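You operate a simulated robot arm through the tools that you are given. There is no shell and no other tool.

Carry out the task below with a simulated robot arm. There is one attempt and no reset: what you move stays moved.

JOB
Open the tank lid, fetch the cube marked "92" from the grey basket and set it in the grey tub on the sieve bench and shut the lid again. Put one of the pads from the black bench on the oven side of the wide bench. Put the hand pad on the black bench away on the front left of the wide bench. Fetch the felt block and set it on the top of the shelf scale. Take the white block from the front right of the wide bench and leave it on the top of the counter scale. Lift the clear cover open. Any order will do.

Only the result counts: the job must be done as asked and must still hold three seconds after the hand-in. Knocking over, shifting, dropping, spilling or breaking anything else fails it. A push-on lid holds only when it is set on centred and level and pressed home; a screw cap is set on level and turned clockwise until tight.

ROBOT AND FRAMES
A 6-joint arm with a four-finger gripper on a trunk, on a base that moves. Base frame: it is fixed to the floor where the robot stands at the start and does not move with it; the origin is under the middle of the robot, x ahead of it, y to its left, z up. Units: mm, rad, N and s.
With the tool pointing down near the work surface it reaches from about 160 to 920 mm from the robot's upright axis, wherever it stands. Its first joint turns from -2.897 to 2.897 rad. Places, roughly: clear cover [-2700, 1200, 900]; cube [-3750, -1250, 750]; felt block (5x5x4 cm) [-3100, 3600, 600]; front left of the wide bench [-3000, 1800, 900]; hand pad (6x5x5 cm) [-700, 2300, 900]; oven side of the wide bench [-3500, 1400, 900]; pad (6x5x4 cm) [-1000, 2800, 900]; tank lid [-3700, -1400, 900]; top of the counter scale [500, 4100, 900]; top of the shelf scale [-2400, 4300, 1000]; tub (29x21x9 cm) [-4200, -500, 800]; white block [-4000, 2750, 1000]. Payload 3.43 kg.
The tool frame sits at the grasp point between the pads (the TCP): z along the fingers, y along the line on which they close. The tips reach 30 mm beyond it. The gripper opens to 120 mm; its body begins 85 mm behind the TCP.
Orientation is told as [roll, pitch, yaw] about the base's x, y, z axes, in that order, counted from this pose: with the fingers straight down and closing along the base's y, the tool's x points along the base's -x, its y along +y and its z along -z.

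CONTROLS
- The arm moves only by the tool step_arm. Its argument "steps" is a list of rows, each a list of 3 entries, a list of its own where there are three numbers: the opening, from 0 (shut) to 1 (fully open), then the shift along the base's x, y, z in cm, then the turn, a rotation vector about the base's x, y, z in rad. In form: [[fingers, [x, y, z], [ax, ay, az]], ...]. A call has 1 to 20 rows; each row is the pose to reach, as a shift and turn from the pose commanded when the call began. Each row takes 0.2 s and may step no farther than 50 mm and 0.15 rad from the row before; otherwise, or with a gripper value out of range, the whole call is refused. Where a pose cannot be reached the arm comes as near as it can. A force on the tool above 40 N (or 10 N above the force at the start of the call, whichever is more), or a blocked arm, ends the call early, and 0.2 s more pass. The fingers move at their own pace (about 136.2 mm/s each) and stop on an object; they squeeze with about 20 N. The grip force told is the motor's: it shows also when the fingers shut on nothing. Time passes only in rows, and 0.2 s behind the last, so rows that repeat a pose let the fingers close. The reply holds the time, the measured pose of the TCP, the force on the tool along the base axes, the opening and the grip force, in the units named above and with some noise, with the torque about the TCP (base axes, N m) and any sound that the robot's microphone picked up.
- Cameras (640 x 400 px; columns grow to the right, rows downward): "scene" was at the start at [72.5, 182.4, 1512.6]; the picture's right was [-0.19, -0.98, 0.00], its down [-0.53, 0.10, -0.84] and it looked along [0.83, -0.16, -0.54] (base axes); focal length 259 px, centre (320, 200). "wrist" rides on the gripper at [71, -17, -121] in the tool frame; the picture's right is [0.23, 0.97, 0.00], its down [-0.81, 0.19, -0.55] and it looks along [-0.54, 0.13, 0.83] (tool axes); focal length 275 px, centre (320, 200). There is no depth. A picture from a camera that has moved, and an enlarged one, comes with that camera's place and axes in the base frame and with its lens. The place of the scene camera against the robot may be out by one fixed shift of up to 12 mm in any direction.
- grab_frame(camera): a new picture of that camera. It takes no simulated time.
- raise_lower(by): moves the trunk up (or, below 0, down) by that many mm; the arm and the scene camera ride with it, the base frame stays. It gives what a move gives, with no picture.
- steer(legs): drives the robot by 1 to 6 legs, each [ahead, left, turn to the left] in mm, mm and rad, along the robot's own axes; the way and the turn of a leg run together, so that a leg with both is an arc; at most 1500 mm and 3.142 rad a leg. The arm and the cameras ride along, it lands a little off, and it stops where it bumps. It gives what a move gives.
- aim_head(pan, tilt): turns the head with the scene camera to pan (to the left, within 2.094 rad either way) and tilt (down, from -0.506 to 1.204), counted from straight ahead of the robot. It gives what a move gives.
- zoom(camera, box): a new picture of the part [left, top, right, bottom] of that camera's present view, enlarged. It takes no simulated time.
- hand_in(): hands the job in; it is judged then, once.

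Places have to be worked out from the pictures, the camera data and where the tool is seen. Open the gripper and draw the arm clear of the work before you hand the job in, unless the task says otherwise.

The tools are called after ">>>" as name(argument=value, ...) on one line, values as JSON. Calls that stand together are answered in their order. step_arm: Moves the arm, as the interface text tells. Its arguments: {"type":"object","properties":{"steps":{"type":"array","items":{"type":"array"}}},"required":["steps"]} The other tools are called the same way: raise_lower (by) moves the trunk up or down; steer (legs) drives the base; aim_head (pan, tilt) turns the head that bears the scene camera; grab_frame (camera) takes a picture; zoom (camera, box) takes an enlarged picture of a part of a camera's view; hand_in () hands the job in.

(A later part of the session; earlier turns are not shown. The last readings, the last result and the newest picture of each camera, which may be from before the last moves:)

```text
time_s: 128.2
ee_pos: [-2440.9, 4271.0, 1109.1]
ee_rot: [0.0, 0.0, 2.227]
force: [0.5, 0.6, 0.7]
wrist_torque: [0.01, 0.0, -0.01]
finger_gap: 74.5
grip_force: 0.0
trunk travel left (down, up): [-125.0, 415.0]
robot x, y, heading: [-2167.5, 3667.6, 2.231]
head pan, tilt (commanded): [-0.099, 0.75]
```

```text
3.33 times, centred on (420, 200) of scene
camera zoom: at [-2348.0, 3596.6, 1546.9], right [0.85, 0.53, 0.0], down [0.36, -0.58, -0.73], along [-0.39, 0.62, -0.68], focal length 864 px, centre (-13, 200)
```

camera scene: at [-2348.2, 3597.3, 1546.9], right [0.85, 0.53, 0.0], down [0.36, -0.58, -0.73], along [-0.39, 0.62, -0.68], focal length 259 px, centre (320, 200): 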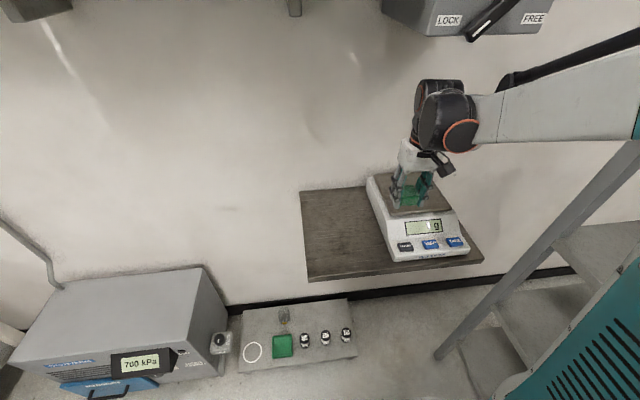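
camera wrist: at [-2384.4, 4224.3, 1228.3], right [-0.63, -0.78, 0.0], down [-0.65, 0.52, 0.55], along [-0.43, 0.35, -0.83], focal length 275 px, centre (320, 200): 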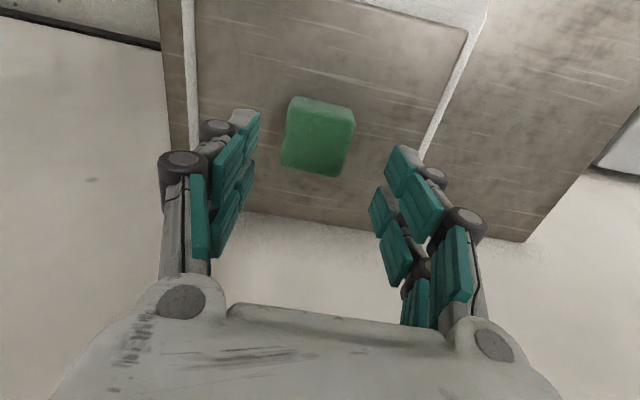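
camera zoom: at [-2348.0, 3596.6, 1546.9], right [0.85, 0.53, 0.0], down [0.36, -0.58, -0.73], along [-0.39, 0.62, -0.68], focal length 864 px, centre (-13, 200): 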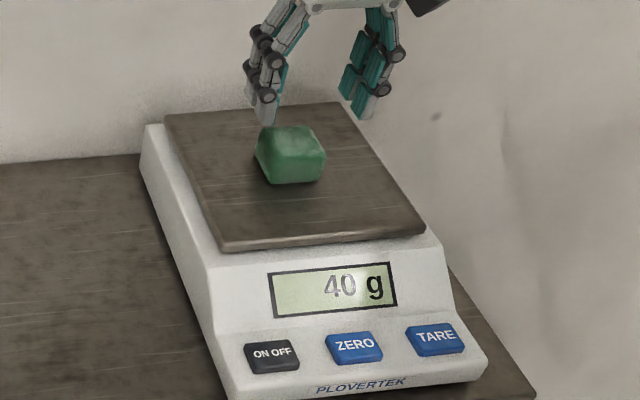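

The scale reads 40 g with the felt block centred. Now I withdraw the arm, raise the trunk and look toward the white block.

>>> step_arm(steps=[[0.62, [0.4, -4.5, 0.5], [0, 0, 0]], [0.62, [0.8, -9, 1], [0, 0, 0]], [0.62, [1.2, -13.5, 1], [0, 0, 0]], [0.62, [1.6, -18.2, 1], [0, 0, 0]], [0.62, [2, -22.9, 1], [0, 0, 0]], [0.62, [2.4, -27.5, 1], [0, 0, 0]], [0.62, [2.4, -27.5, 1], [0, 0, 0]]])

>>> steer(legs=[[-450, 300, 0]])

>>> raise_lower(by=250)

>>> aim_head(pan=1.35, tilt=0.5)

```text
time_s: 129.8
ee_pos: [-2416.9, 3997.8, 1118.4]
ee_rot: [-0.003, -0.002, 2.227]
force: [0.5, -0.4, -0.3]
wrist_torque: [0.02, 0.0, -0.03]
finger_gap: 74.4
grip_force: 0.1
trunk travel left (down, up): [-125.0, 415.0]
robot x, y, heading: [-2162.0, 3665.5, 2.236]
head pan, tilt (commanded): [-0.099, 0.75]
```

```text
time_s: 132.9
ee_pos: [-2375.6, 3454.2, 1118.2]
ee_rot: [-0.002, -0.003, 2.228]
force: [0.2, -1.5, 0.4]
wrist_torque: [-0.01, 0.0, 0.02]
finger_gap: 74.4
grip_force: 0.0
trunk travel left (down, up): [-125.0, 415.0]
robot x, y, heading: [-2121.1, 3125.0, 2.232]
head pan, tilt (commanded): [-0.099, 0.75]
```

```text
time_s: 135.5
ee_pos: [-2376.7, 3454.9, 1368.2]
ee_rot: [-0.002, 0.0, 2.228]
force: [0.3, -0.6, 0.1]
wrist_torque: [-0.01, 0.0, 0.02]
finger_gap: 74.5
grip_force: 0.1
trunk travel left (down, up): [-375.0, 165.0]
robot x, y, heading: [-2122.6, 3117.0, 2.234]
head pan, tilt (commanded): [-0.099, 0.75]
```

```text
time_s: 137.1
ee_pos: [-2376.7, 3453.6, 1368.9]
ee_rot: [0.0, -0.002, 2.23]
force: [-0.3, -0.2, 0.2]
wrist_torque: [-0.02, 0.0, 0.01]
finger_gap: 74.6
grip_force: 0.1
trunk travel left (down, up): [-375.0, 165.0]
robot x, y, heading: [-2120.9, 3125.9, 2.235]
head pan, tilt (commanded): [1.349, 0.499]
```

>>> grab_frame(camera="scene")

>>> zoom(camera="scene", box=[180, 140, 400, 280])

```text
taken
camera scene: at [-2344.7, 2944.8, 1818.9], right [-0.43, 0.9, 0.0], down [0.43, 0.2, -0.88], along [-0.79, -0.37, -0.48], focal length 259 px, centre (320, 200)
```

scene: 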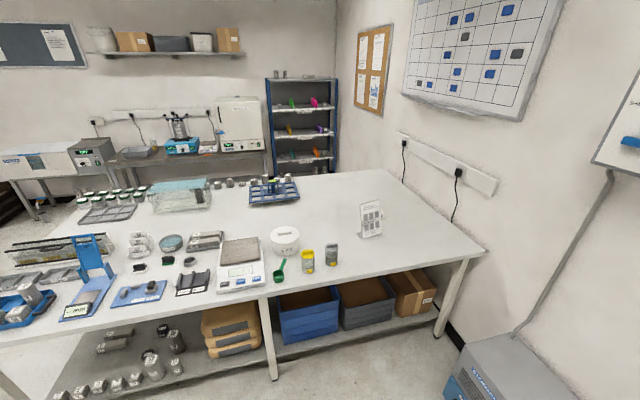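

```text
2.86 times, centred on (290, 210) of scene
camera zoom: at [-2344.7, 2944.8, 1818.9], right [-0.43, 0.9, 0.0], down [0.43, 0.2, -0.88], along [-0.79, -0.37, -0.48], focal length 741 px, centre (406, 171)
```

zoom: 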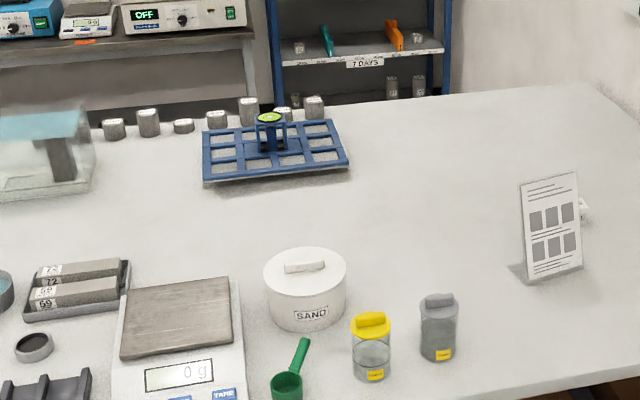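

The white block is behind the card stand at about (-3917, 2676, 883). I turn to face the wide bench and move to its far-right portion, keeping clear of the pump unit.

>>> steer(legs=[[0, 0, 1.571], [800, -600, 0]])

>>> aim_head(pan=0.0, tilt=0.7)

```text
time_s: 145.9
ee_pos: [-3436.6, 2844.1, 1368.4]
ee_rot: [-0.002, -0.002, -2.486]
force: [1.1, -0.2, 0.3]
wrist_torque: [0.03, 0.09, 0.01]
finger_gap: 74.3
grip_force: 0.2
trunk travel left (down, up): [-375.0, 165.0]
robot x, y, heading: [-3103.8, 3097.1, -2.489]
head pan, tilt (commanded): [1.349, 0.499]
stopped in leg 2: the robot was blocked; the commanded pose is now the measured one
```

```text
time_s: 147.4
ee_pos: [-3437.0, 2845.9, 1368.5]
ee_rot: [-0.003, -0.002, -2.485]
force: [0.0, -0.3, 0.2]
wrist_torque: [0.0, -0.03, 0.0]
finger_gap: 74.5
grip_force: 0.0
trunk travel left (down, up): [-375.0, 165.0]
robot x, y, heading: [-3104.1, 3098.5, -2.476]
head pan, tilt (commanded): [0.0, 0.7]
```

The robot reports it was blocked in the last leg. I'll look around to see what it touched.

>>> grab_frame(camera="scene")

>>> aim_head(pan=-1.0, tilt=1.0)

```text
taken
camera scene: at [-3028.5, 2900.4, 1801.2], right [-0.61, 0.79, 0.0], down [0.51, 0.4, -0.76], along [-0.6, -0.47, -0.64], focal length 259 px, centre (320, 200)
```

scene: 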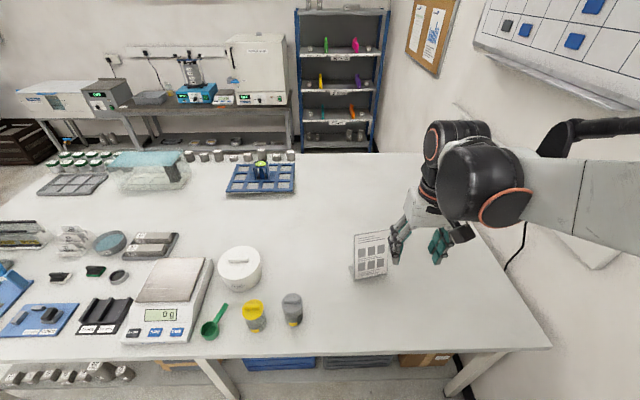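

```text
time_s: 148.7
ee_pos: [-3435.3, 2845.8, 1369.0]
ee_rot: [-0.002, -0.001, -2.486]
force: [-0.1, 0.5, -0.2]
wrist_torque: [-0.02, -0.02, 0.02]
finger_gap: 74.3
grip_force: 0.0
trunk travel left (down, up): [-375.0, 165.0]
robot x, y, heading: [-3107.7, 3099.9, -2.478]
head pan, tilt (commanded): [-1.0, 1.0]
```

>>> grab_frame(camera="scene")

```text
taken
camera scene: at [-3026.9, 2921.0, 1781.4], right [-0.44, 0.9, 0.0], down [0.73, 0.35, -0.58], along [-0.52, -0.25, -0.81], focal length 259 px, centre (320, 200)
```

scene: 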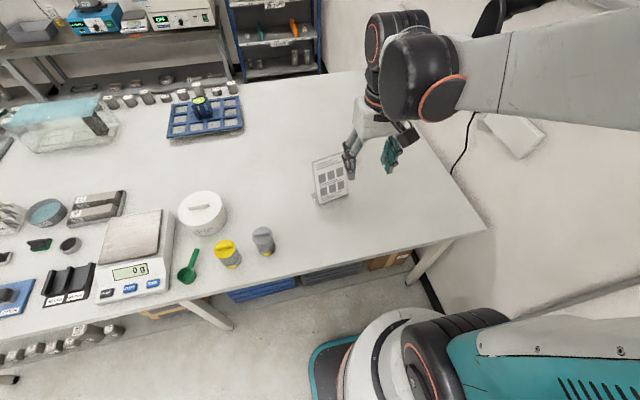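

Likely the elbow (which flares to the right) touched the wall; nothing on the benches moved. I back off 80 mm to the left and take the wrist view.

>>> steer(legs=[[0, 80, 0]])

>>> grab_frame(camera="wrist")

>>> aim_head(pan=0.0, tilt=0.6)

```text
time_s: 149.7
ee_pos: [-3385.9, 2780.1, 1367.4]
ee_rot: [-0.003, -0.001, -2.486]
force: [-1.2, -0.9, 0.1]
wrist_torque: [0.08, 0.05, 0.04]
finger_gap: 74.3
grip_force: 0.1
trunk travel left (down, up): [-375.0, 165.0]
robot x, y, heading: [-3055.8, 3037.8, -2.477]
head pan, tilt (commanded): [-1.0, 1.0]
```

```text
taken
camera wrist: at [-3339.8, 2836.5, 1488.7], right [0.78, -0.63, 0.0], down [-0.52, -0.65, 0.55], along [-0.35, -0.43, -0.83], focal length 275 px, centre (320, 200)
```

wrist: 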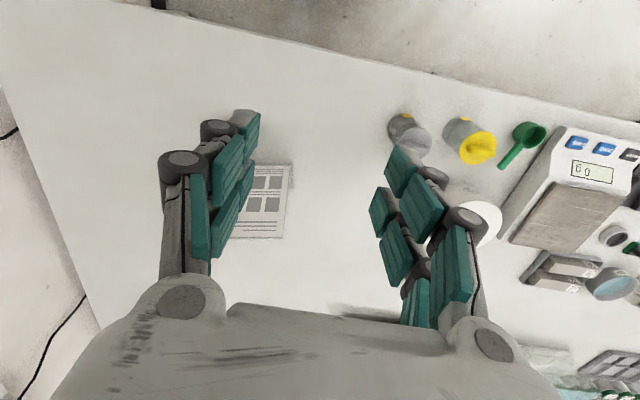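

```text
time_s: 151.0
ee_pos: [-3385.6, 2781.7, 1369.2]
ee_rot: [-0.003, -0.003, -2.486]
force: [-0.1, 0.4, 0.0]
wrist_torque: [0.01, -0.02, 0.02]
finger_gap: 74.2
grip_force: 0.0
trunk travel left (down, up): [-375.0, 165.0]
robot x, y, heading: [-3058.9, 3032.5, -2.483]
head pan, tilt (commanded): [0.0, 0.6]
```

The block is hidden behind a finger in this view. I extend the arm toward it at height and look again.

>>> step_arm(steps=[[0.62, [-4.4, -1.5, 0], [0, 0, 0]], [0.62, [-8.8, -3, -1], [0, 0, 0]], [0.62, [-13.2, -4.5, -3], [0, 0, 0]], [0.62, [-17.6, -6, -5], [0, 0, 0]], [0.62, [-22, -7.5, -7], [0, 0, 0]], [0.62, [-26.4, -8.5, -9], [0, 0, 0]], [0.62, [-30.8, -9.3, -11], [0, 0, 0]], [0.62, [-30.8, -9.3, -11], [0, 0, 0]]])

>>> grab_frame(camera="wrist")

>>> grab_frame(camera="scene")

```text
refused: row 3 steps farther than a row can; nothing moved
```

```text
taken
camera wrist: at [-3340.8, 2838.2, 1488.7], right [0.78, -0.63, 0.0], down [-0.52, -0.65, 0.55], along [-0.35, -0.43, -0.83], focal length 275 px, centre (320, 200)
```

wrist: 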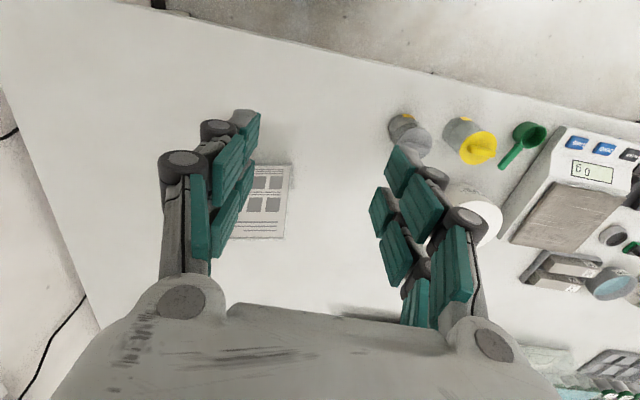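

```text
taken
camera scene: at [-2981.8, 2835.4, 1809.8], right [-0.61, 0.79, 0.0], down [0.45, 0.35, -0.82], along [-0.65, -0.51, -0.57], focal length 259 px, centre (320, 200)
```

scene: 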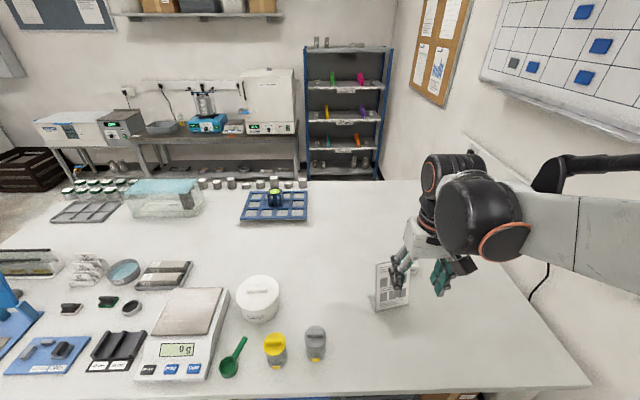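

>>> step_arm(steps=[[0.62, [-4.2, -1.4, 0], [0, 0, 0]], [0.62, [-8.4, -2.8, -1.5], [0, 0, 0]], [0.62, [-12.6, -4.2, -3.3], [0, 0, 0]], [0.62, [-16.8, -5.6, -5.1], [0, 0, 0]], [0.62, [-21, -7, -6.9], [0, 0, 0]], [0.62, [-25.2, -8.2, -8.7], [0, 0, 0]], [0.62, [-29.4, -9.2, -10.5], [0, 0, 0]], [0.62, [-29.4, -9.2, -10.5], [0, 0, 0]]])

>>> grab_frame(camera="wrist")

>>> grab_frame(camera="scene")

```text
time_s: 152.8
ee_pos: [-3679.5, 2689.5, 1263.8]
ee_rot: [-0.001, -0.002, -2.485]
force: [-0.3, -0.3, 0.1]
wrist_torque: [0.01, 0.03, 0.0]
finger_gap: 74.5
grip_force: 0.0
trunk travel left (down, up): [-375.0, 165.0]
robot x, y, heading: [-3058.1, 3035.5, -2.481]
head pan, tilt (commanded): [0.0, 0.6]
```

```text
taken
camera wrist: at [-3634.3, 2746.8, 1384.0], right [0.78, -0.63, 0.0], down [-0.52, -0.65, 0.55], along [-0.35, -0.43, -0.83], focal length 275 px, centre (320, 200)
```

wrist: 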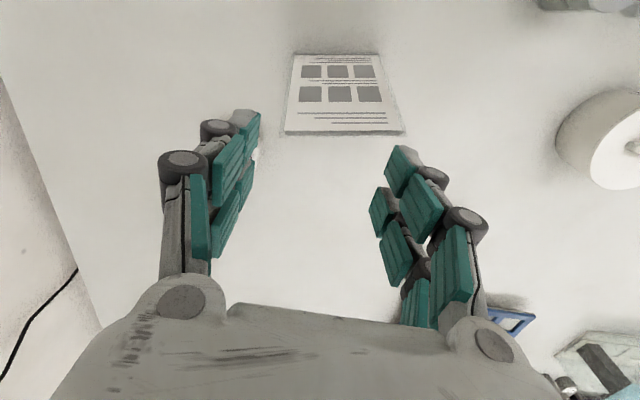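

```text
taken
camera scene: at [-2980.6, 2835.6, 1809.9], right [-0.61, 0.79, 0.0], down [0.45, 0.35, -0.83], along [-0.65, -0.51, -0.56], focal length 259 px, centre (320, 200)
```

scene: 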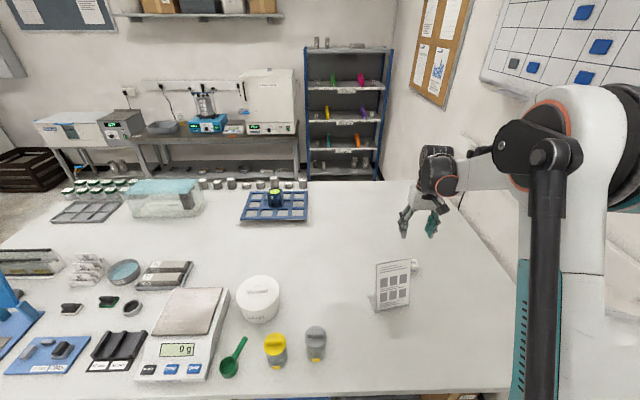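

The white block shows just behind the card's right edge, at about (-3905, 2678). It's at the reach limit, so I creep the base 85 mm ahead and 60 mm right.

>>> steer(legs=[[85, -60, 0]])

>>> grab_frame(camera="wrist")

```text
time_s: 154.0
ee_pos: [-3787.3, 2685.5, 1262.4]
ee_rot: [0.001, 0.001, -2.485]
force: [-0.2, -1.0, -0.6]
wrist_torque: [0.0, -0.09, -0.01]
finger_gap: 74.5
grip_force: 0.1
trunk travel left (down, up): [-375.0, 165.0]
robot x, y, heading: [-3159.0, 3029.2, -2.487]
head pan, tilt (commanded): [0.0, 0.6]
```

```text
taken
camera wrist: at [-3741.9, 2742.5, 1382.5], right [0.78, -0.63, 0.0], down [-0.53, -0.65, 0.55], along [-0.35, -0.43, -0.83], focal length 275 px, centre (320, 200)
```

wrist: 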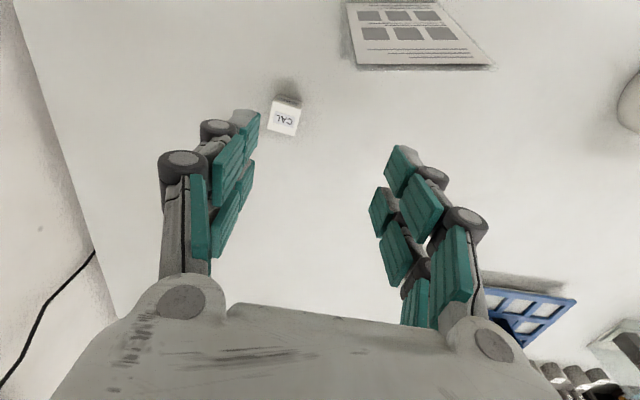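

>>> zoom(camera="wrist", box=[252, 82, 332, 142])

```text
6.67 times, centred on (292, 112) of wrist
camera zoom: at [-3741.9, 2742.5, 1382.5], right [0.78, -0.63, 0.0], down [-0.53, -0.65, 0.55], along [-0.35, -0.43, -0.83], focal length 1835 px, centre (507, 787)
```

zoom: 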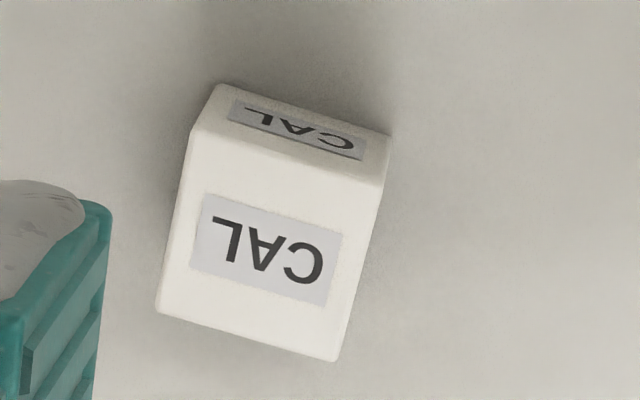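

The block is a ~50 mm "CAL" cube at (-3884, 2665), rotated slightly. I move over it with a -0.07 rad trim and descend partly, watching the card nearby.

>>> step_arm(steps=[[1, [-3.2, -0.7, -3], [0, 0, -0.035]], [1, [-6.5, -1.4, -6], [0, 0, -0.069]], [1, [-9.7, -2, -9], [0, 0, -0.069]], [1, [-9.7, -2, -13.5], [0, 0, -0.069]], [1, [-9.7, -2, -18], [0, 0, -0.069]], [1, [-9.7, -2, -22], [0, 0, -0.069]], [1, [-9.7, -2, -22], [0, 0, -0.069]]])

>>> grab_frame(camera="wrist")

>>> grab_frame(camera="scene")

```text
time_s: 155.6
ee_pos: [-3882.7, 2667.2, 1042.5]
ee_rot: [0.0, -0.002, -2.555]
force: [-0.5, -0.6, 0.3]
wrist_torque: [-0.01, -0.02, -0.02]
finger_gap: 120.1
grip_force: 0.1
trunk travel left (down, up): [-375.0, 165.0]
robot x, y, heading: [-3156.1, 3029.4, -2.482]
head pan, tilt (commanded): [0.0, 0.6]
```

```text
taken
camera wrist: at [-3833.2, 2719.9, 1162.7], right [0.73, -0.68, 0.0], down [-0.57, -0.61, 0.55], along [-0.38, -0.4, -0.83], focal length 275 px, centre (320, 200)
```

wrist: 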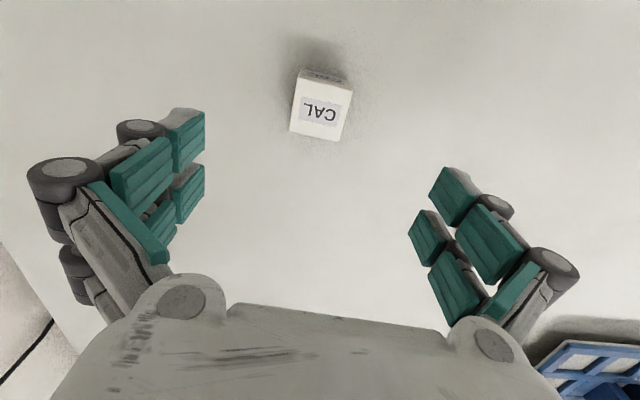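

```text
taken
camera scene: at [-3086.4, 2830.9, 1809.9], right [-0.61, 0.79, 0.0], down [0.45, 0.35, -0.83], along [-0.65, -0.51, -0.56], focal length 259 px, centre (320, 200)
```

scene: 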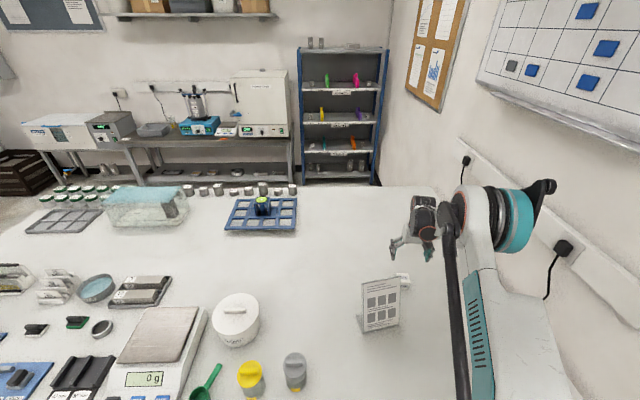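

Block centred under the gripper, the card about 170 mm in front of it and left. Descending to TCP ≈ 895 and closing.

>>> step_arm(steps=[[1, [0, 0, -4], [0, 0, 0]], [1, [0, 0, -8], [0, 0, 0]], [1, [0, 0, -11.5], [0, 0, 0]], [1, [0, 0, -14], [0, 0, 0]], [1, [0, 0, -14], [0, 0, 0]]])

>>> grab_frame(camera="wrist")

>>> grab_frame(camera="scene")

```text
time_s: 156.8
ee_pos: [-3879.5, 2668.5, 908.7]
ee_rot: [-0.002, -0.001, -2.555]
force: [0.5, 1.1, -0.2]
wrist_torque: [0.01, -0.04, 0.02]
finger_gap: 120.0
grip_force: 0.1
out of reach, approached as far as the arm can: row 4, 5
trunk travel left (down, up): [-375.0, 165.0]
robot x, y, heading: [-3160.0, 3030.8, -2.483]
head pan, tilt (commanded): [0.0, 0.6]
```

```text
taken
camera wrist: at [-3828.8, 2721.7, 1029.4], right [0.73, -0.68, 0.0], down [-0.57, -0.61, 0.55], along [-0.38, -0.4, -0.83], focal length 275 px, centre (320, 200)
```

wrist: 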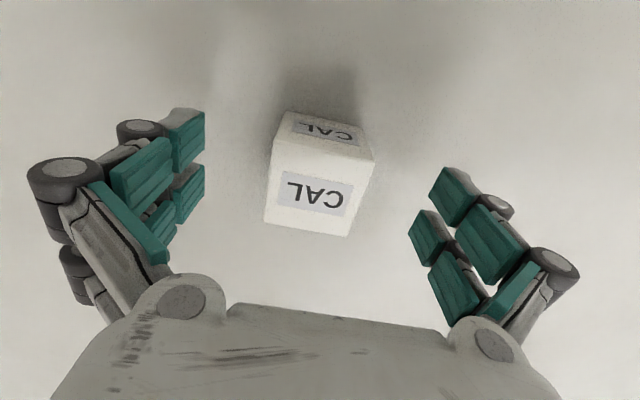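

```text
taken
camera scene: at [-3087.0, 2830.6, 1809.8], right [-0.61, 0.79, 0.0], down [0.45, 0.35, -0.82], along [-0.65, -0.51, -0.57], focal length 259 px, centre (320, 200)
```

scene: 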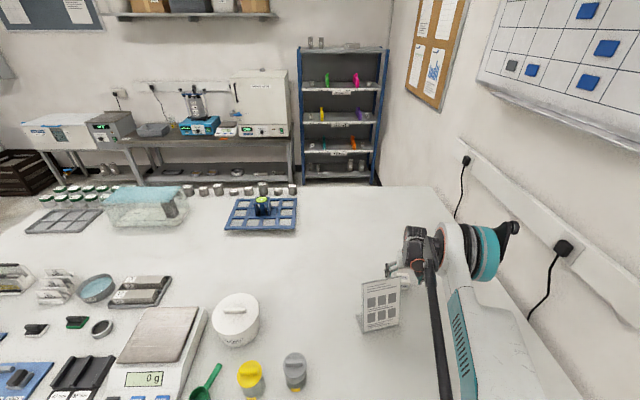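

The arm ran out of downward reach because the trunk is high. I lift the arm 120 mm, lower the trunk by 120 mm, and continue.

>>> step_arm(steps=[[1, [0, 0, 4], [0, 0, 0]], [1, [0, 0, 8], [0, 0, 0]], [1, [0, 0, 12.7], [0, 0, 0]], [1, [0, 0, 12.7], [0, 0, 0]]])

>>> raise_lower(by=-120)

>>> grab_frame(camera="wrist")

```text
time_s: 157.8
ee_pos: [-3877.1, 2668.6, 1036.0]
ee_rot: [-0.002, -0.002, -2.555]
force: [-0.2, 0.1, -0.6]
wrist_torque: [-0.06, -0.02, -0.03]
finger_gap: 119.7
grip_force: 0.2
trunk travel left (down, up): [-375.0, 165.0]
robot x, y, heading: [-3158.6, 3031.1, -2.485]
head pan, tilt (commanded): [0.0, 0.6]
```

```text
time_s: 159.3
ee_pos: [-3876.6, 2668.0, 916.0]
ee_rot: [-0.003, -0.001, -2.556]
force: [-0.4, 0.0, -0.2]
wrist_torque: [0.0, 0.02, -0.02]
finger_gap: 120.1
grip_force: 0.0
trunk travel left (down, up): [-255.0, 285.0]
robot x, y, heading: [-3161.0, 3031.3, -2.48]
head pan, tilt (commanded): [0.0, 0.6]
```

```text
taken
camera wrist: at [-3827.0, 2721.6, 1036.6], right [0.73, -0.68, 0.0], down [-0.57, -0.61, 0.55], along [-0.38, -0.4, -0.83], focal length 275 px, centre (320, 200)
```

wrist: 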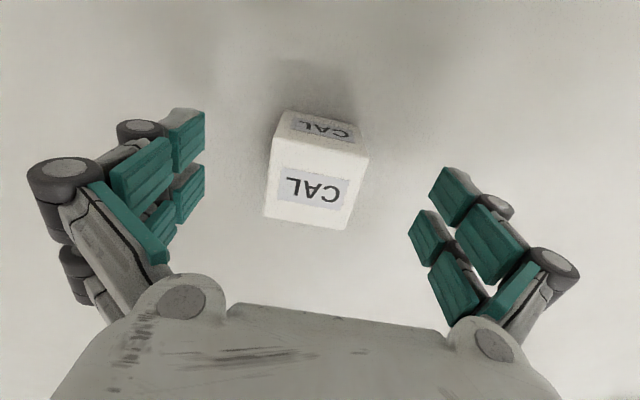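

>>> step_arm(steps=[[1, [-0.5, -0.1, -1], [0, 0, 0]], [1, [-0.5, -0.1, -2.0], [0, 0, 0]], [1, [-0.5, -0.1, -2.0], [0, 0, 0]], [0, [-0.5, -0.1, -2.0], [0, 0, 0]], [0, [-0.5, -0.1, -2.0], [0, 0, 0]], [0, [-0.5, -0.1, -2.0], [0, 0, 0]], [0, [-0.5, -0.1, -2.0], [0, 0, 0]]])

>>> grab_frame(camera="wrist")

```text
time_s: 160.9
ee_pos: [-3882.0, 2666.5, 896.3]
ee_rot: [-0.003, -0.003, -2.556]
force: [-0.7, -0.8, 4.5]
wrist_torque: [0.04, -0.04, 0.01]
finger_gap: 49.7
grip_force: 19.8
trunk travel left (down, up): [-255.0, 285.0]
robot x, y, heading: [-3163.5, 3029.0, -2.478]
head pan, tilt (commanded): [0.0, 0.6]
```

```text
taken
camera wrist: at [-3831.9, 2720.3, 1016.4], right [0.73, -0.68, 0.0], down [-0.57, -0.61, 0.55], along [-0.38, -0.4, -0.83], focal length 275 px, centre (320, 200)
```

wrist: 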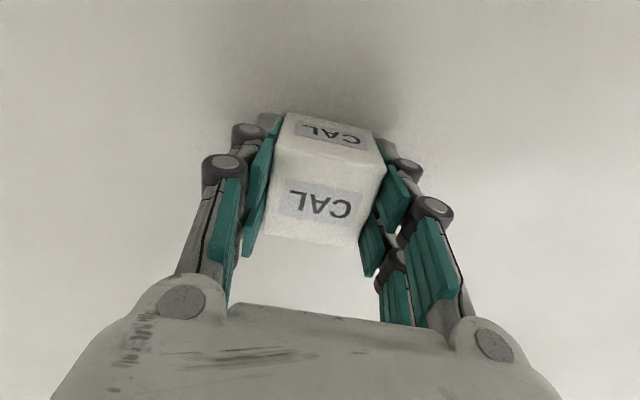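

Gripped. Lifting the CAL block.

>>> step_arm(steps=[[0, [0, 0, 1], [0, 0, 0]], [0, [0, 0, 4], [0, 0, 0]], [0, [0, 0, 8], [0, 0, 0]], [0, [0, 0, 12.5], [0, 0, 0]], [0, [0, 0, 17], [0, 0, 0]], [0, [0, 0, 21], [0, 0, 0]], [0, [0, 0, 21], [0, 0, 0]]])

>>> raise_lower(by=150)

>>> grab_frame(camera="wrist")

```text
time_s: 162.5
ee_pos: [-3881.8, 2668.6, 1106.6]
ee_rot: [-0.002, -0.001, -2.554]
force: [0.1, 0.0, -1.0]
wrist_torque: [0.0, 0.0, -0.04]
finger_gap: 49.7
grip_force: 19.8
trunk travel left (down, up): [-255.0, 285.0]
robot x, y, heading: [-3158.8, 3030.7, -2.479]
head pan, tilt (commanded): [0.0, 0.6]
```

```text
time_s: 164.2
ee_pos: [-3881.9, 2668.2, 1256.7]
ee_rot: [-0.003, -0.002, -2.555]
force: [0.7, -0.1, -1.7]
wrist_torque: [-0.02, -0.02, -0.02]
finger_gap: 49.6
grip_force: 19.8
trunk travel left (down, up): [-405.0, 135.0]
robot x, y, heading: [-3155.2, 3029.8, -2.485]
head pan, tilt (commanded): [0.0, 0.6]
```

```text
taken
camera wrist: at [-3832.6, 2721.3, 1376.7], right [0.73, -0.68, 0.0], down [-0.57, -0.61, 0.55], along [-0.38, -0.4, -0.83], focal length 275 px, centre (320, 200)
```

wrist: 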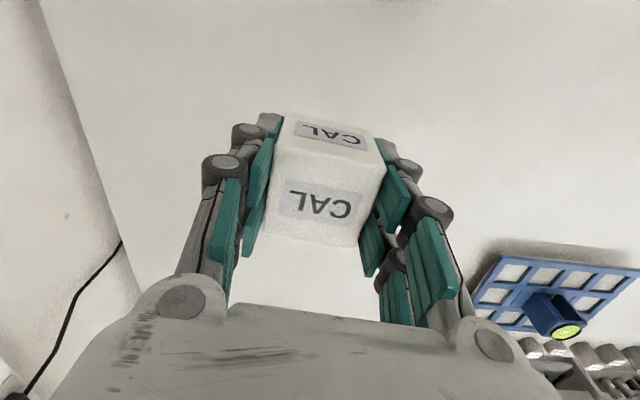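

Held firmly. I first drive left along the bench (away from the wall) with the arm high, then retract.

>>> steer(legs=[[-60, 450, 0]])

>>> step_arm(steps=[[0, [3.8, 2.5, 1], [0, 0, 0.03]], [0, [7.6, 5, 2], [0, 0, 0.069]], [0, [11.4, 7.5, 3], [0, 0, 0.069]], [0, [15.2, 10, 4], [0, 0, 0.069]], [0, [19, 12.5, 5], [0, 0, 0.069]], [0, [22.8, 15, 5], [0, 0, 0.069]], [0, [26.6, 17.5, 5], [0, 0, 0.069]], [0, [30.4, 20, 5], [0, 0, 0.069]], [0, [30.4, 20, 5], [0, 0, 0.069]]])

```text
time_s: 166.9
ee_pos: [-3558.5, 2348.4, 1257.4]
ee_rot: [-0.002, -0.002, -2.556]
force: [0.1, -0.9, -1.7]
wrist_torque: [0.02, 0.03, -0.01]
finger_gap: 49.7
grip_force: 19.4
trunk travel left (down, up): [-405.0, 135.0]
robot x, y, heading: [-2840.1, 2715.4, -2.48]
head pan, tilt (commanded): [0.0, 0.6]
```

```text
time_s: 168.9
ee_pos: [-3256.4, 2550.0, 1306.7]
ee_rot: [-0.003, -0.002, -2.485]
force: [0.1, 0.2, -1.6]
wrist_torque: [0.04, -0.02, 0.01]
finger_gap: 49.7
grip_force: 20.3
trunk travel left (down, up): [-405.0, 135.0]
robot x, y, heading: [-2836.9, 2713.7, -2.483]
head pan, tilt (commanded): [0.0, 0.6]
```

Now I back away from the wide bench and turn to face up the aisle, so I can reverse out past the cart.

>>> steer(legs=[[-800, 250, 0], [0, 0, -1.565]])

```text
time_s: 177.2
ee_pos: [-2220.3, 3430.3, 1306.5]
ee_rot: [-0.002, -0.002, 2.238]
force: [0.1, 0.0, -2.1]
wrist_torque: [-0.03, 0.02, 0.02]
finger_gap: 49.5
grip_force: 20.5
trunk travel left (down, up): [-405.0, 135.0]
robot x, y, heading: [-2052.6, 3015.3, 2.24]
head pan, tilt (commanded): [0.0, 0.6]
```

>>> steer(legs=[[-1037, -259, 0]])

```text
time_s: 182.7
ee_pos: [-1371.8, 2778.8, 1307.6]
ee_rot: [-0.002, -0.001, 2.242]
force: [-0.2, -0.6, -1.5]
wrist_torque: [0.0, -0.01, -0.03]
finger_gap: 49.7
grip_force: 20.5
trunk travel left (down, up): [-405.0, 135.0]
robot x, y, heading: [-1208.0, 2361.4, 2.245]
head pan, tilt (commanded): [0.0, 0.6]
```

>>> steer(legs=[[0, 0, -0.01], [-1400, 0, 0]])

```text
time_s: 190.0
ee_pos: [-510.6, 1681.3, 1307.3]
ee_rot: [-0.003, -0.002, 2.224]
force: [-0.2, 0.3, -1.5]
wrist_torque: [-0.02, 0.01, 0.02]
finger_gap: 49.6
grip_force: 20.4
trunk travel left (down, up): [-405.0, 135.0]
robot x, y, heading: [-353.0, 1264.8, 2.23]
head pan, tilt (commanded): [0.0, 0.6]
```

>>> steer(legs=[[-980, 0, 0], [0, -1450, 0]])

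>>> aim_head(pan=0.0, tilt=0.5)

```text
time_s: 201.8
ee_pos: [1232.8, 1778.3, 1307.1]
ee_rot: [-0.003, -0.001, 2.214]
force: [0.0, 0.8, -0.8]
wrist_torque: [0.01, 0.0, 0.0]
finger_gap: 49.9
grip_force: 20.2
trunk travel left (down, up): [-405.0, 135.0]
robot x, y, heading: [1389.0, 1359.7, 2.218]
head pan, tilt (commanded): [0.0, 0.6]
```

```text
time_s: 202.5
ee_pos: [1233.1, 1778.2, 1307.2]
ee_rot: [-0.003, -0.002, 2.212]
force: [0.7, -0.5, -2.8]
wrist_torque: [0.0, 0.02, -0.02]
finger_gap: 49.5
grip_force: 19.8
trunk travel left (down, up): [-405.0, 135.0]
robot x, y, heading: [1389.1, 1359.3, 2.219]
head pan, tilt (commanded): [0.0, 0.499]
```

>>> grab_frame(camera="scene")

```text
taken
camera scene: at [1192.0, 1293.5, 1848.8], right [0.8, 0.6, 0.0], down [0.29, -0.38, -0.88], along [-0.53, 0.7, -0.48], focal length 259 px, centre (320, 200)
```

scene: 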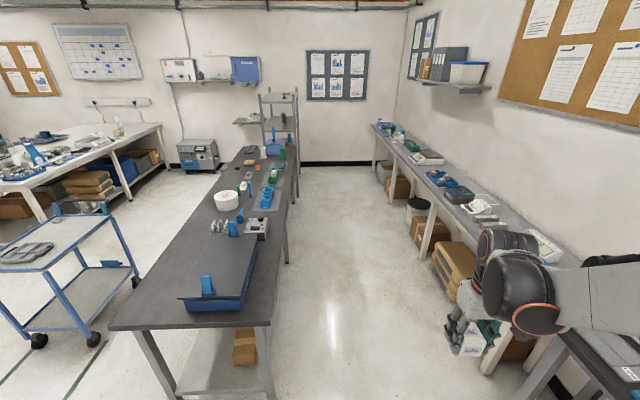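

The counter aisle is open. I zoom on the counter to identify the scale at the hinted place.

>>> zoom(camera="scene", box=[360, 110, 520, 230])

```text
3.33 times, centred on (440, 170) of scene
camera zoom: at [1192.0, 1293.5, 1848.8], right [0.8, 0.6, 0.0], down [0.29, -0.38, -0.88], along [-0.53, 0.7, -0.48], focal length 864 px, centre (-80, 300)
```

zoom: 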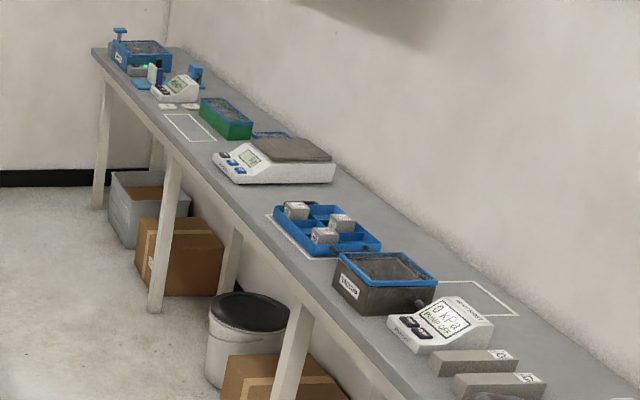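

That white scale with the dark plate is the counter scale. I drive down the middle of this aisle, then turn to face the counter.

>>> steer(legs=[[0, 0, 0.017], [1300, -170, 0], [1300, -130, 0]])

```text
time_s: 215.6
ee_pos: [-126.7, 4032.2, 1306.9]
ee_rot: [-0.004, -0.001, 2.222]
force: [0.4, -0.4, -1.2]
wrist_torque: [-0.04, 0.0, 0.0]
finger_gap: 49.7
grip_force: 19.8
trunk travel left (down, up): [-405.0, 135.0]
robot x, y, heading: [35.0, 3611.2, 2.222]
head pan, tilt (commanded): [0.0, 0.499]
```

>>> steer(legs=[[0, 0, -1.555]])

>>> aim_head(pan=0.0, tilt=0.7)

```text
time_s: 219.8
ee_pos: [450.7, 3781.7, 1306.7]
ee_rot: [-0.003, -0.001, 0.672]
force: [0.2, 0.2, -2.0]
wrist_torque: [0.0, 0.04, -0.01]
finger_gap: 50.0
grip_force: 20.2
trunk travel left (down, up): [-405.0, 135.0]
robot x, y, heading: [36.2, 3611.2, 0.678]
head pan, tilt (commanded): [0.0, 0.499]
```

```text
time_s: 220.5
ee_pos: [450.9, 3782.4, 1306.2]
ee_rot: [-0.002, -0.001, 0.672]
force: [-0.9, 0.5, -1.7]
wrist_torque: [0.0, -0.01, 0.03]
finger_gap: 49.7
grip_force: 19.5
trunk travel left (down, up): [-405.0, 135.0]
robot x, y, heading: [32.2, 3612.7, 0.676]
head pan, tilt (commanded): [0.0, 0.7]
```

>>> grab_frame(camera="scene")

>>> grab_frame(camera="wrist")

```text
taken
camera scene: at [-34.6, 3808.0, 1831.2], right [0.63, -0.78, 0.0], down [-0.5, -0.4, -0.77], along [0.6, 0.48, -0.64], focal length 259 px, centre (320, 200)
```

scene: 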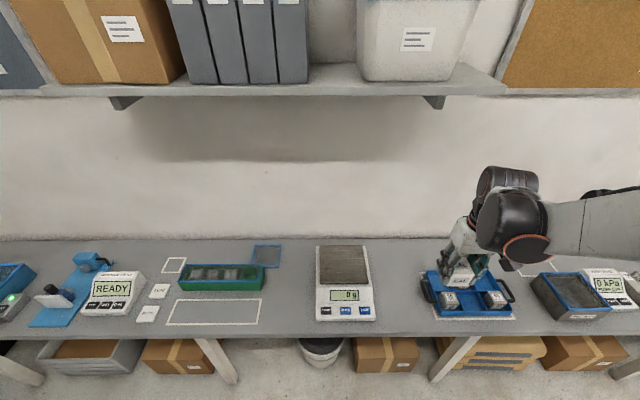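

```text
taken
camera wrist: at [404.1, 3723.6, 1427.2], right [-0.79, 0.62, 0.0], down [0.51, 0.65, 0.55], along [0.34, 0.43, -0.83], focal length 275 px, centre (320, 200)
```

wrist: 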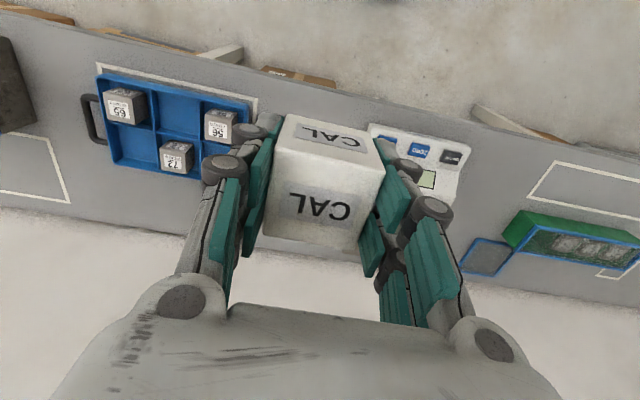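

>>> zoom(camera="scene", box=[290, 230, 400, 330])

```text
4.00 times, centred on (345, 280) of scene
camera zoom: at [-34.6, 3808.0, 1831.2], right [0.63, -0.78, 0.0], down [-0.5, -0.4, -0.77], along [0.6, 0.48, -0.64], focal length 1037 px, centre (220, -120)
```

zoom: 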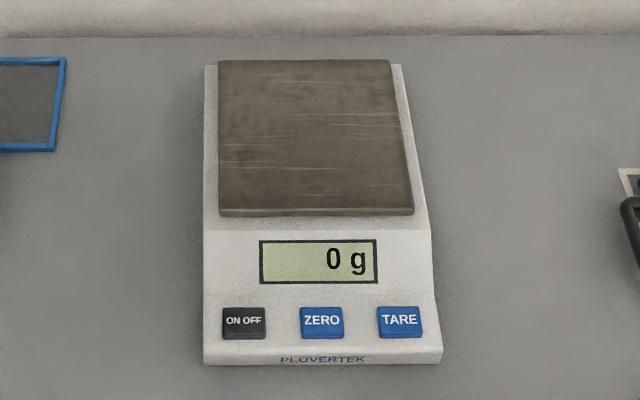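

The scale plate is centred near (550, 4155). I move a little closer and left to line up with it.

>>> steer(legs=[[120, 110, 0]])

>>> step_arm(steps=[[0, [-0.8, 1, -4.5], [0, 0, 0]], [0, [-1.6, 2, -9], [0, 0, 0]], [0, [-1.6, 2, -13.5], [0, 0, 0]], [0, [-1.6, 2, -18], [0, 0, 0]], [0, [-1.6, 2, -18], [0, 0, 0]]])

>>> grab_frame(camera="wrist")

>>> grab_frame(camera="scene")

```text
time_s: 222.0
ee_pos: [475.5, 3943.9, 1307.3]
ee_rot: [-0.001, -0.002, 0.672]
force: [-0.6, 1.1, -1.7]
wrist_torque: [-0.07, -0.01, 0.01]
finger_gap: 49.7
grip_force: 19.7
trunk travel left (down, up): [-405.0, 135.0]
robot x, y, heading: [64.8, 3772.1, 0.67]
head pan, tilt (commanded): [0.0, 0.7]
```

```text
time_s: 223.2
ee_pos: [469.3, 3966.9, 1144.5]
ee_rot: [-0.002, -0.002, 0.673]
force: [0.2, -0.6, -1.0]
wrist_torque: [0.0, 0.02, 0.03]
finger_gap: 49.5
grip_force: 19.4
out of reach, approached as far as the arm can: row 4, 5
trunk travel left (down, up): [-405.0, 135.0]
robot x, y, heading: [57.7, 3774.7, 0.678]
head pan, tilt (commanded): [0.0, 0.7]
```

```text
taken
camera wrist: at [423.0, 3908.8, 1264.2], right [-0.79, 0.62, 0.0], down [0.51, 0.65, 0.55], along [0.34, 0.43, -0.83], focal length 275 px, centre (320, 200)
```

wrist: 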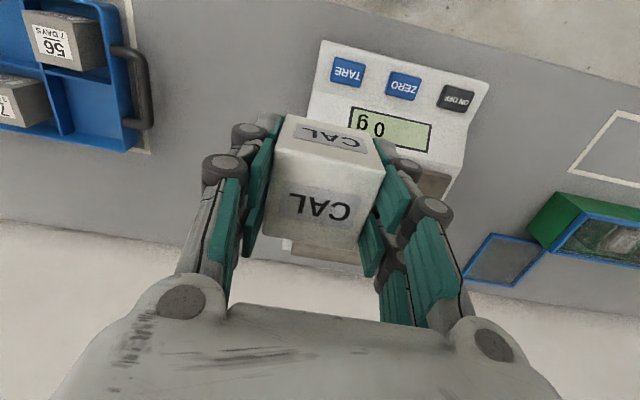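

```text
taken
camera scene: at [-10.2, 3969.5, 1831.2], right [0.63, -0.78, 0.0], down [-0.5, -0.4, -0.77], along [0.6, 0.48, -0.64], focal length 259 px, centre (320, 200)
```

scene: 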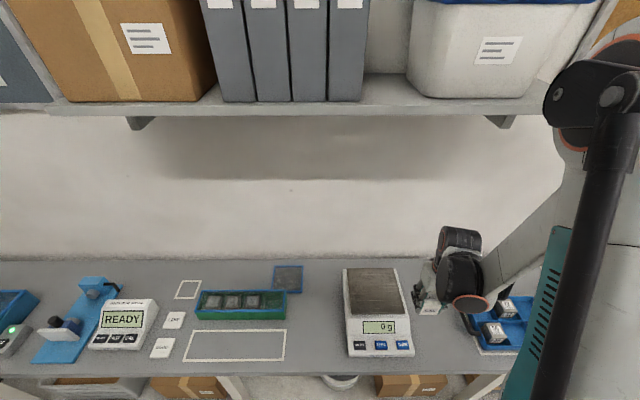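

The arm is again limited by the high trunk. I raise the arm 150 mm relative, then lower the trunk 250 mm.

>>> step_arm(steps=[[0, [0, 0, 4.5], [0, 0, 0]], [0, [0, 0, 9], [0, 0, 0]], [0, [0, 0, 13.5], [0, 0, 0]], [0, [0, 0, 18], [0, 0, 0]], [0, [0, 0, 18], [0, 0, 0]]])

>>> raise_lower(by=-250)

>>> grab_frame(camera="scene")

>>> grab_frame(camera="wrist")

```text
time_s: 224.4
ee_pos: [470.1, 3967.2, 1323.4]
ee_rot: [-0.002, -0.001, 0.671]
force: [0.6, 0.6, -1.0]
wrist_torque: [-0.04, 0.02, 0.0]
finger_gap: 49.8
grip_force: 20.3
trunk travel left (down, up): [-405.0, 135.0]
robot x, y, heading: [58.1, 3775.2, 0.677]
head pan, tilt (commanded): [0.0, 0.7]
```

```text
time_s: 226.9
ee_pos: [470.1, 3966.9, 1073.5]
ee_rot: [-0.002, -0.001, 0.672]
force: [0.9, -0.2, -2.1]
wrist_torque: [0.01, 0.0, 0.01]
finger_gap: 49.7
grip_force: 20.0
trunk travel left (down, up): [-155.0, 385.0]
robot x, y, heading: [59.2, 3776.4, 0.672]
head pan, tilt (commanded): [0.0, 0.7]
```

```text
taken
camera scene: at [-10.0, 3969.5, 1581.3], right [0.63, -0.78, 0.0], down [-0.5, -0.4, -0.76], along [0.6, 0.48, -0.64], focal length 259 px, centre (320, 200)
```

scene: 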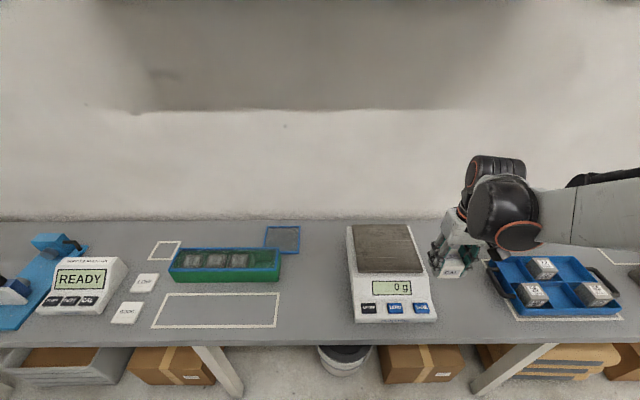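

```text
taken
camera wrist: at [422.8, 3909.2, 1193.6], right [-0.79, 0.62, 0.0], down [0.51, 0.65, 0.55], along [0.34, 0.43, -0.83], focal length 275 px, centre (320, 200)
```

wrist: 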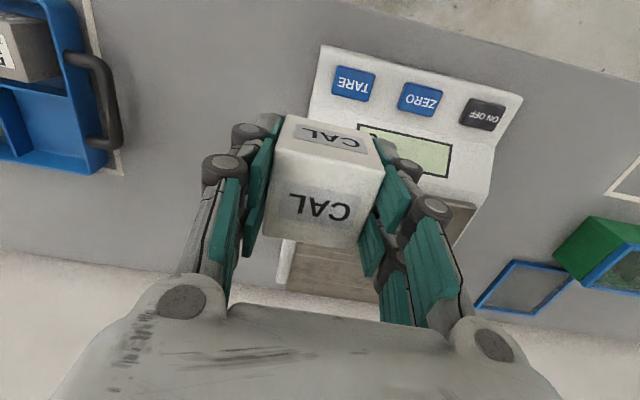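

>>> zoom(camera="scene", box=[330, 210, 450, 330])

```text
3.33 times, centred on (390, 270) of scene
camera zoom: at [-10.0, 3969.5, 1581.3], right [0.63, -0.78, 0.0], down [-0.5, -0.4, -0.76], along [0.6, 0.48, -0.64], focal length 864 px, centre (87, -33)
```

zoom: 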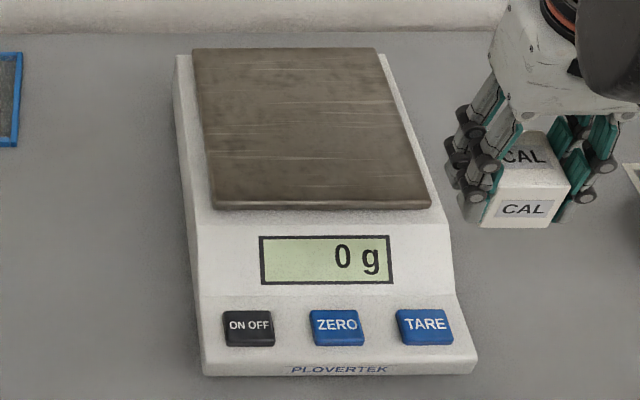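

Plate top is near z≈940 with centre (537, 4144). Moving the block over the centre at the current height and checking.

>>> step_arm(steps=[[0, [1.7, 4.4, 0], [0, 0, 0]], [0, [3.4, 8.8, 0], [0, 0, 0]], [0, [5.1, 13.3, 0], [0, 0, 0]], [0, [6.7, 17.7, 0], [0, 0, 0]], [0, [6.7, 17.7, -3], [0, 0, 0]], [0, [6.7, 17.7, -5], [0, 0, 0]], [0, [6.7, 17.7, -5], [0, 0, 0]]])

>>> zoom(camera="scene", box=[330, 150, 490, 330])

>>> grab_frame(camera="wrist")

```text
time_s: 228.5
ee_pos: [535.4, 4144.1, 1023.2]
ee_rot: [0.0, -0.001, 0.672]
force: [0.1, 0.5, -2.1]
wrist_torque: [0.01, 0.0, -0.02]
finger_gap: 49.5
grip_force: 19.7
trunk travel left (down, up): [-155.0, 385.0]
robot x, y, heading: [59.5, 3769.5, 0.671]
head pan, tilt (commanded): [0.0, 0.7]
```

```text
2.22 times, centred on (410, 240) of scene
camera zoom: at [-9.8, 3969.9, 1581.2], right [0.63, -0.78, 0.0], down [-0.5, -0.4, -0.76], along [0.6, 0.48, -0.64], focal length 576 px, centre (120, 111)
```

zoom: 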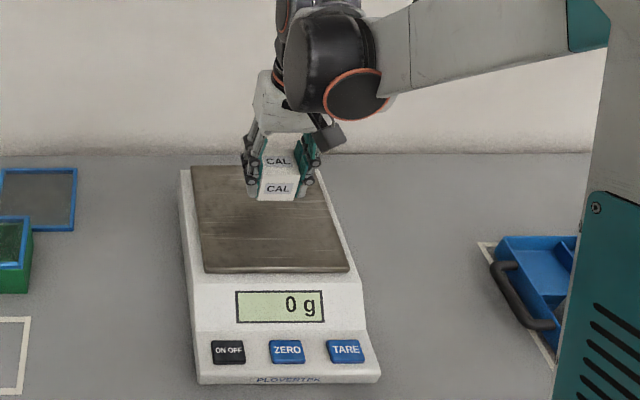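

```text
taken
camera wrist: at [489.9, 4086.4, 1143.0], right [-0.79, 0.62, 0.0], down [0.51, 0.65, 0.55], along [0.34, 0.43, -0.83], focal length 275 px, centre (320, 200)
```

wrist: 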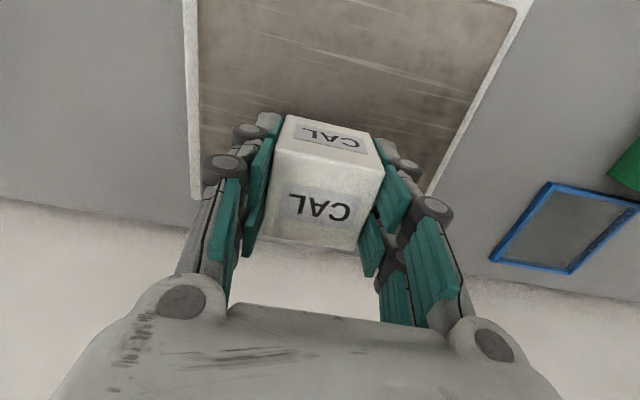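

The block is about 8 mm right of the plate centre. I correct and come down to just above the plate.

>>> step_arm(steps=[[0, [-0.8, 0.15, -1], [0, 0, 0]], [0, [-0.8, 0.15, -2.5], [0, 0, 0]], [0, [-0.8, 0.15, -3.2], [0, 0, 0]], [0, [-0.8, 0.15, -3.5], [0, 0, 0]], [0, [-0.8, 0.15, -3.5], [0, 0, 0]]])

>>> zoom(camera="scene", box=[330, 190, 450, 310])

```text
time_s: 229.7
ee_pos: [529.2, 4145.7, 988.8]
ee_rot: [-0.003, -0.002, 0.671]
force: [0.1, -0.1, -1.3]
wrist_torque: [0.01, 0.0, -0.01]
finger_gap: 49.6
grip_force: 20.5
trunk travel left (down, up): [-155.0, 385.0]
robot x, y, heading: [58.9, 3771.8, 0.674]
head pan, tilt (commanded): [0.0, 0.7]
```

```text
3.33 times, centred on (390, 250) of scene
camera zoom: at [-9.9, 3969.7, 1581.2], right [0.63, -0.78, 0.0], down [-0.5, -0.4, -0.76], along [0.6, 0.48, -0.64], focal length 864 px, centre (87, 33)
```

zoom: 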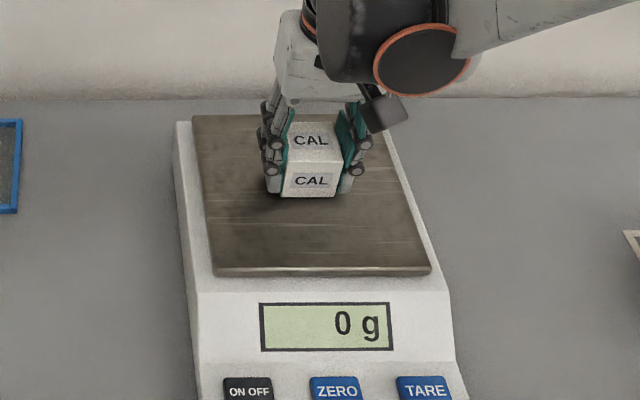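

>>> step_arm(steps=[[0, [0, 0, -0.3], [0, 0, 0]], [0, [0, 0, -0.5], [0, 0, 0]], [0, [0, 0, -0.7], [0, 0, 0]], [0, [0, 0, -0.7], [0, 0, 0]]])

>>> zoom(camera="scene", box=[330, 190, 450, 310])

```text
time_s: 230.7
ee_pos: [528.7, 4145.4, 982.1]
ee_rot: [-0.001, -0.002, 0.674]
force: [-0.4, -0.1, -0.5]
wrist_torque: [0.03, 0.01, -0.06]
finger_gap: 49.5
grip_force: 20.2
trunk travel left (down, up): [-155.0, 385.0]
robot x, y, heading: [62.4, 3772.2, 0.678]
head pan, tilt (commanded): [0.0, 0.7]
```

```text
3.33 times, centred on (390, 250) of scene
camera zoom: at [-9.9, 3969.6, 1581.2], right [0.63, -0.78, 0.0], down [-0.5, -0.4, -0.76], along [0.6, 0.48, -0.64], focal length 864 px, centre (87, 33)
```

zoom: 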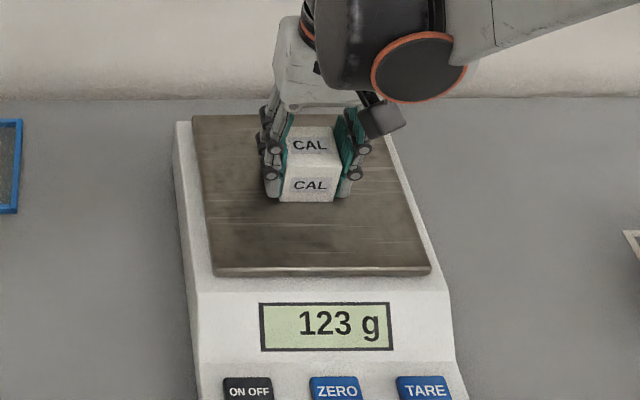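

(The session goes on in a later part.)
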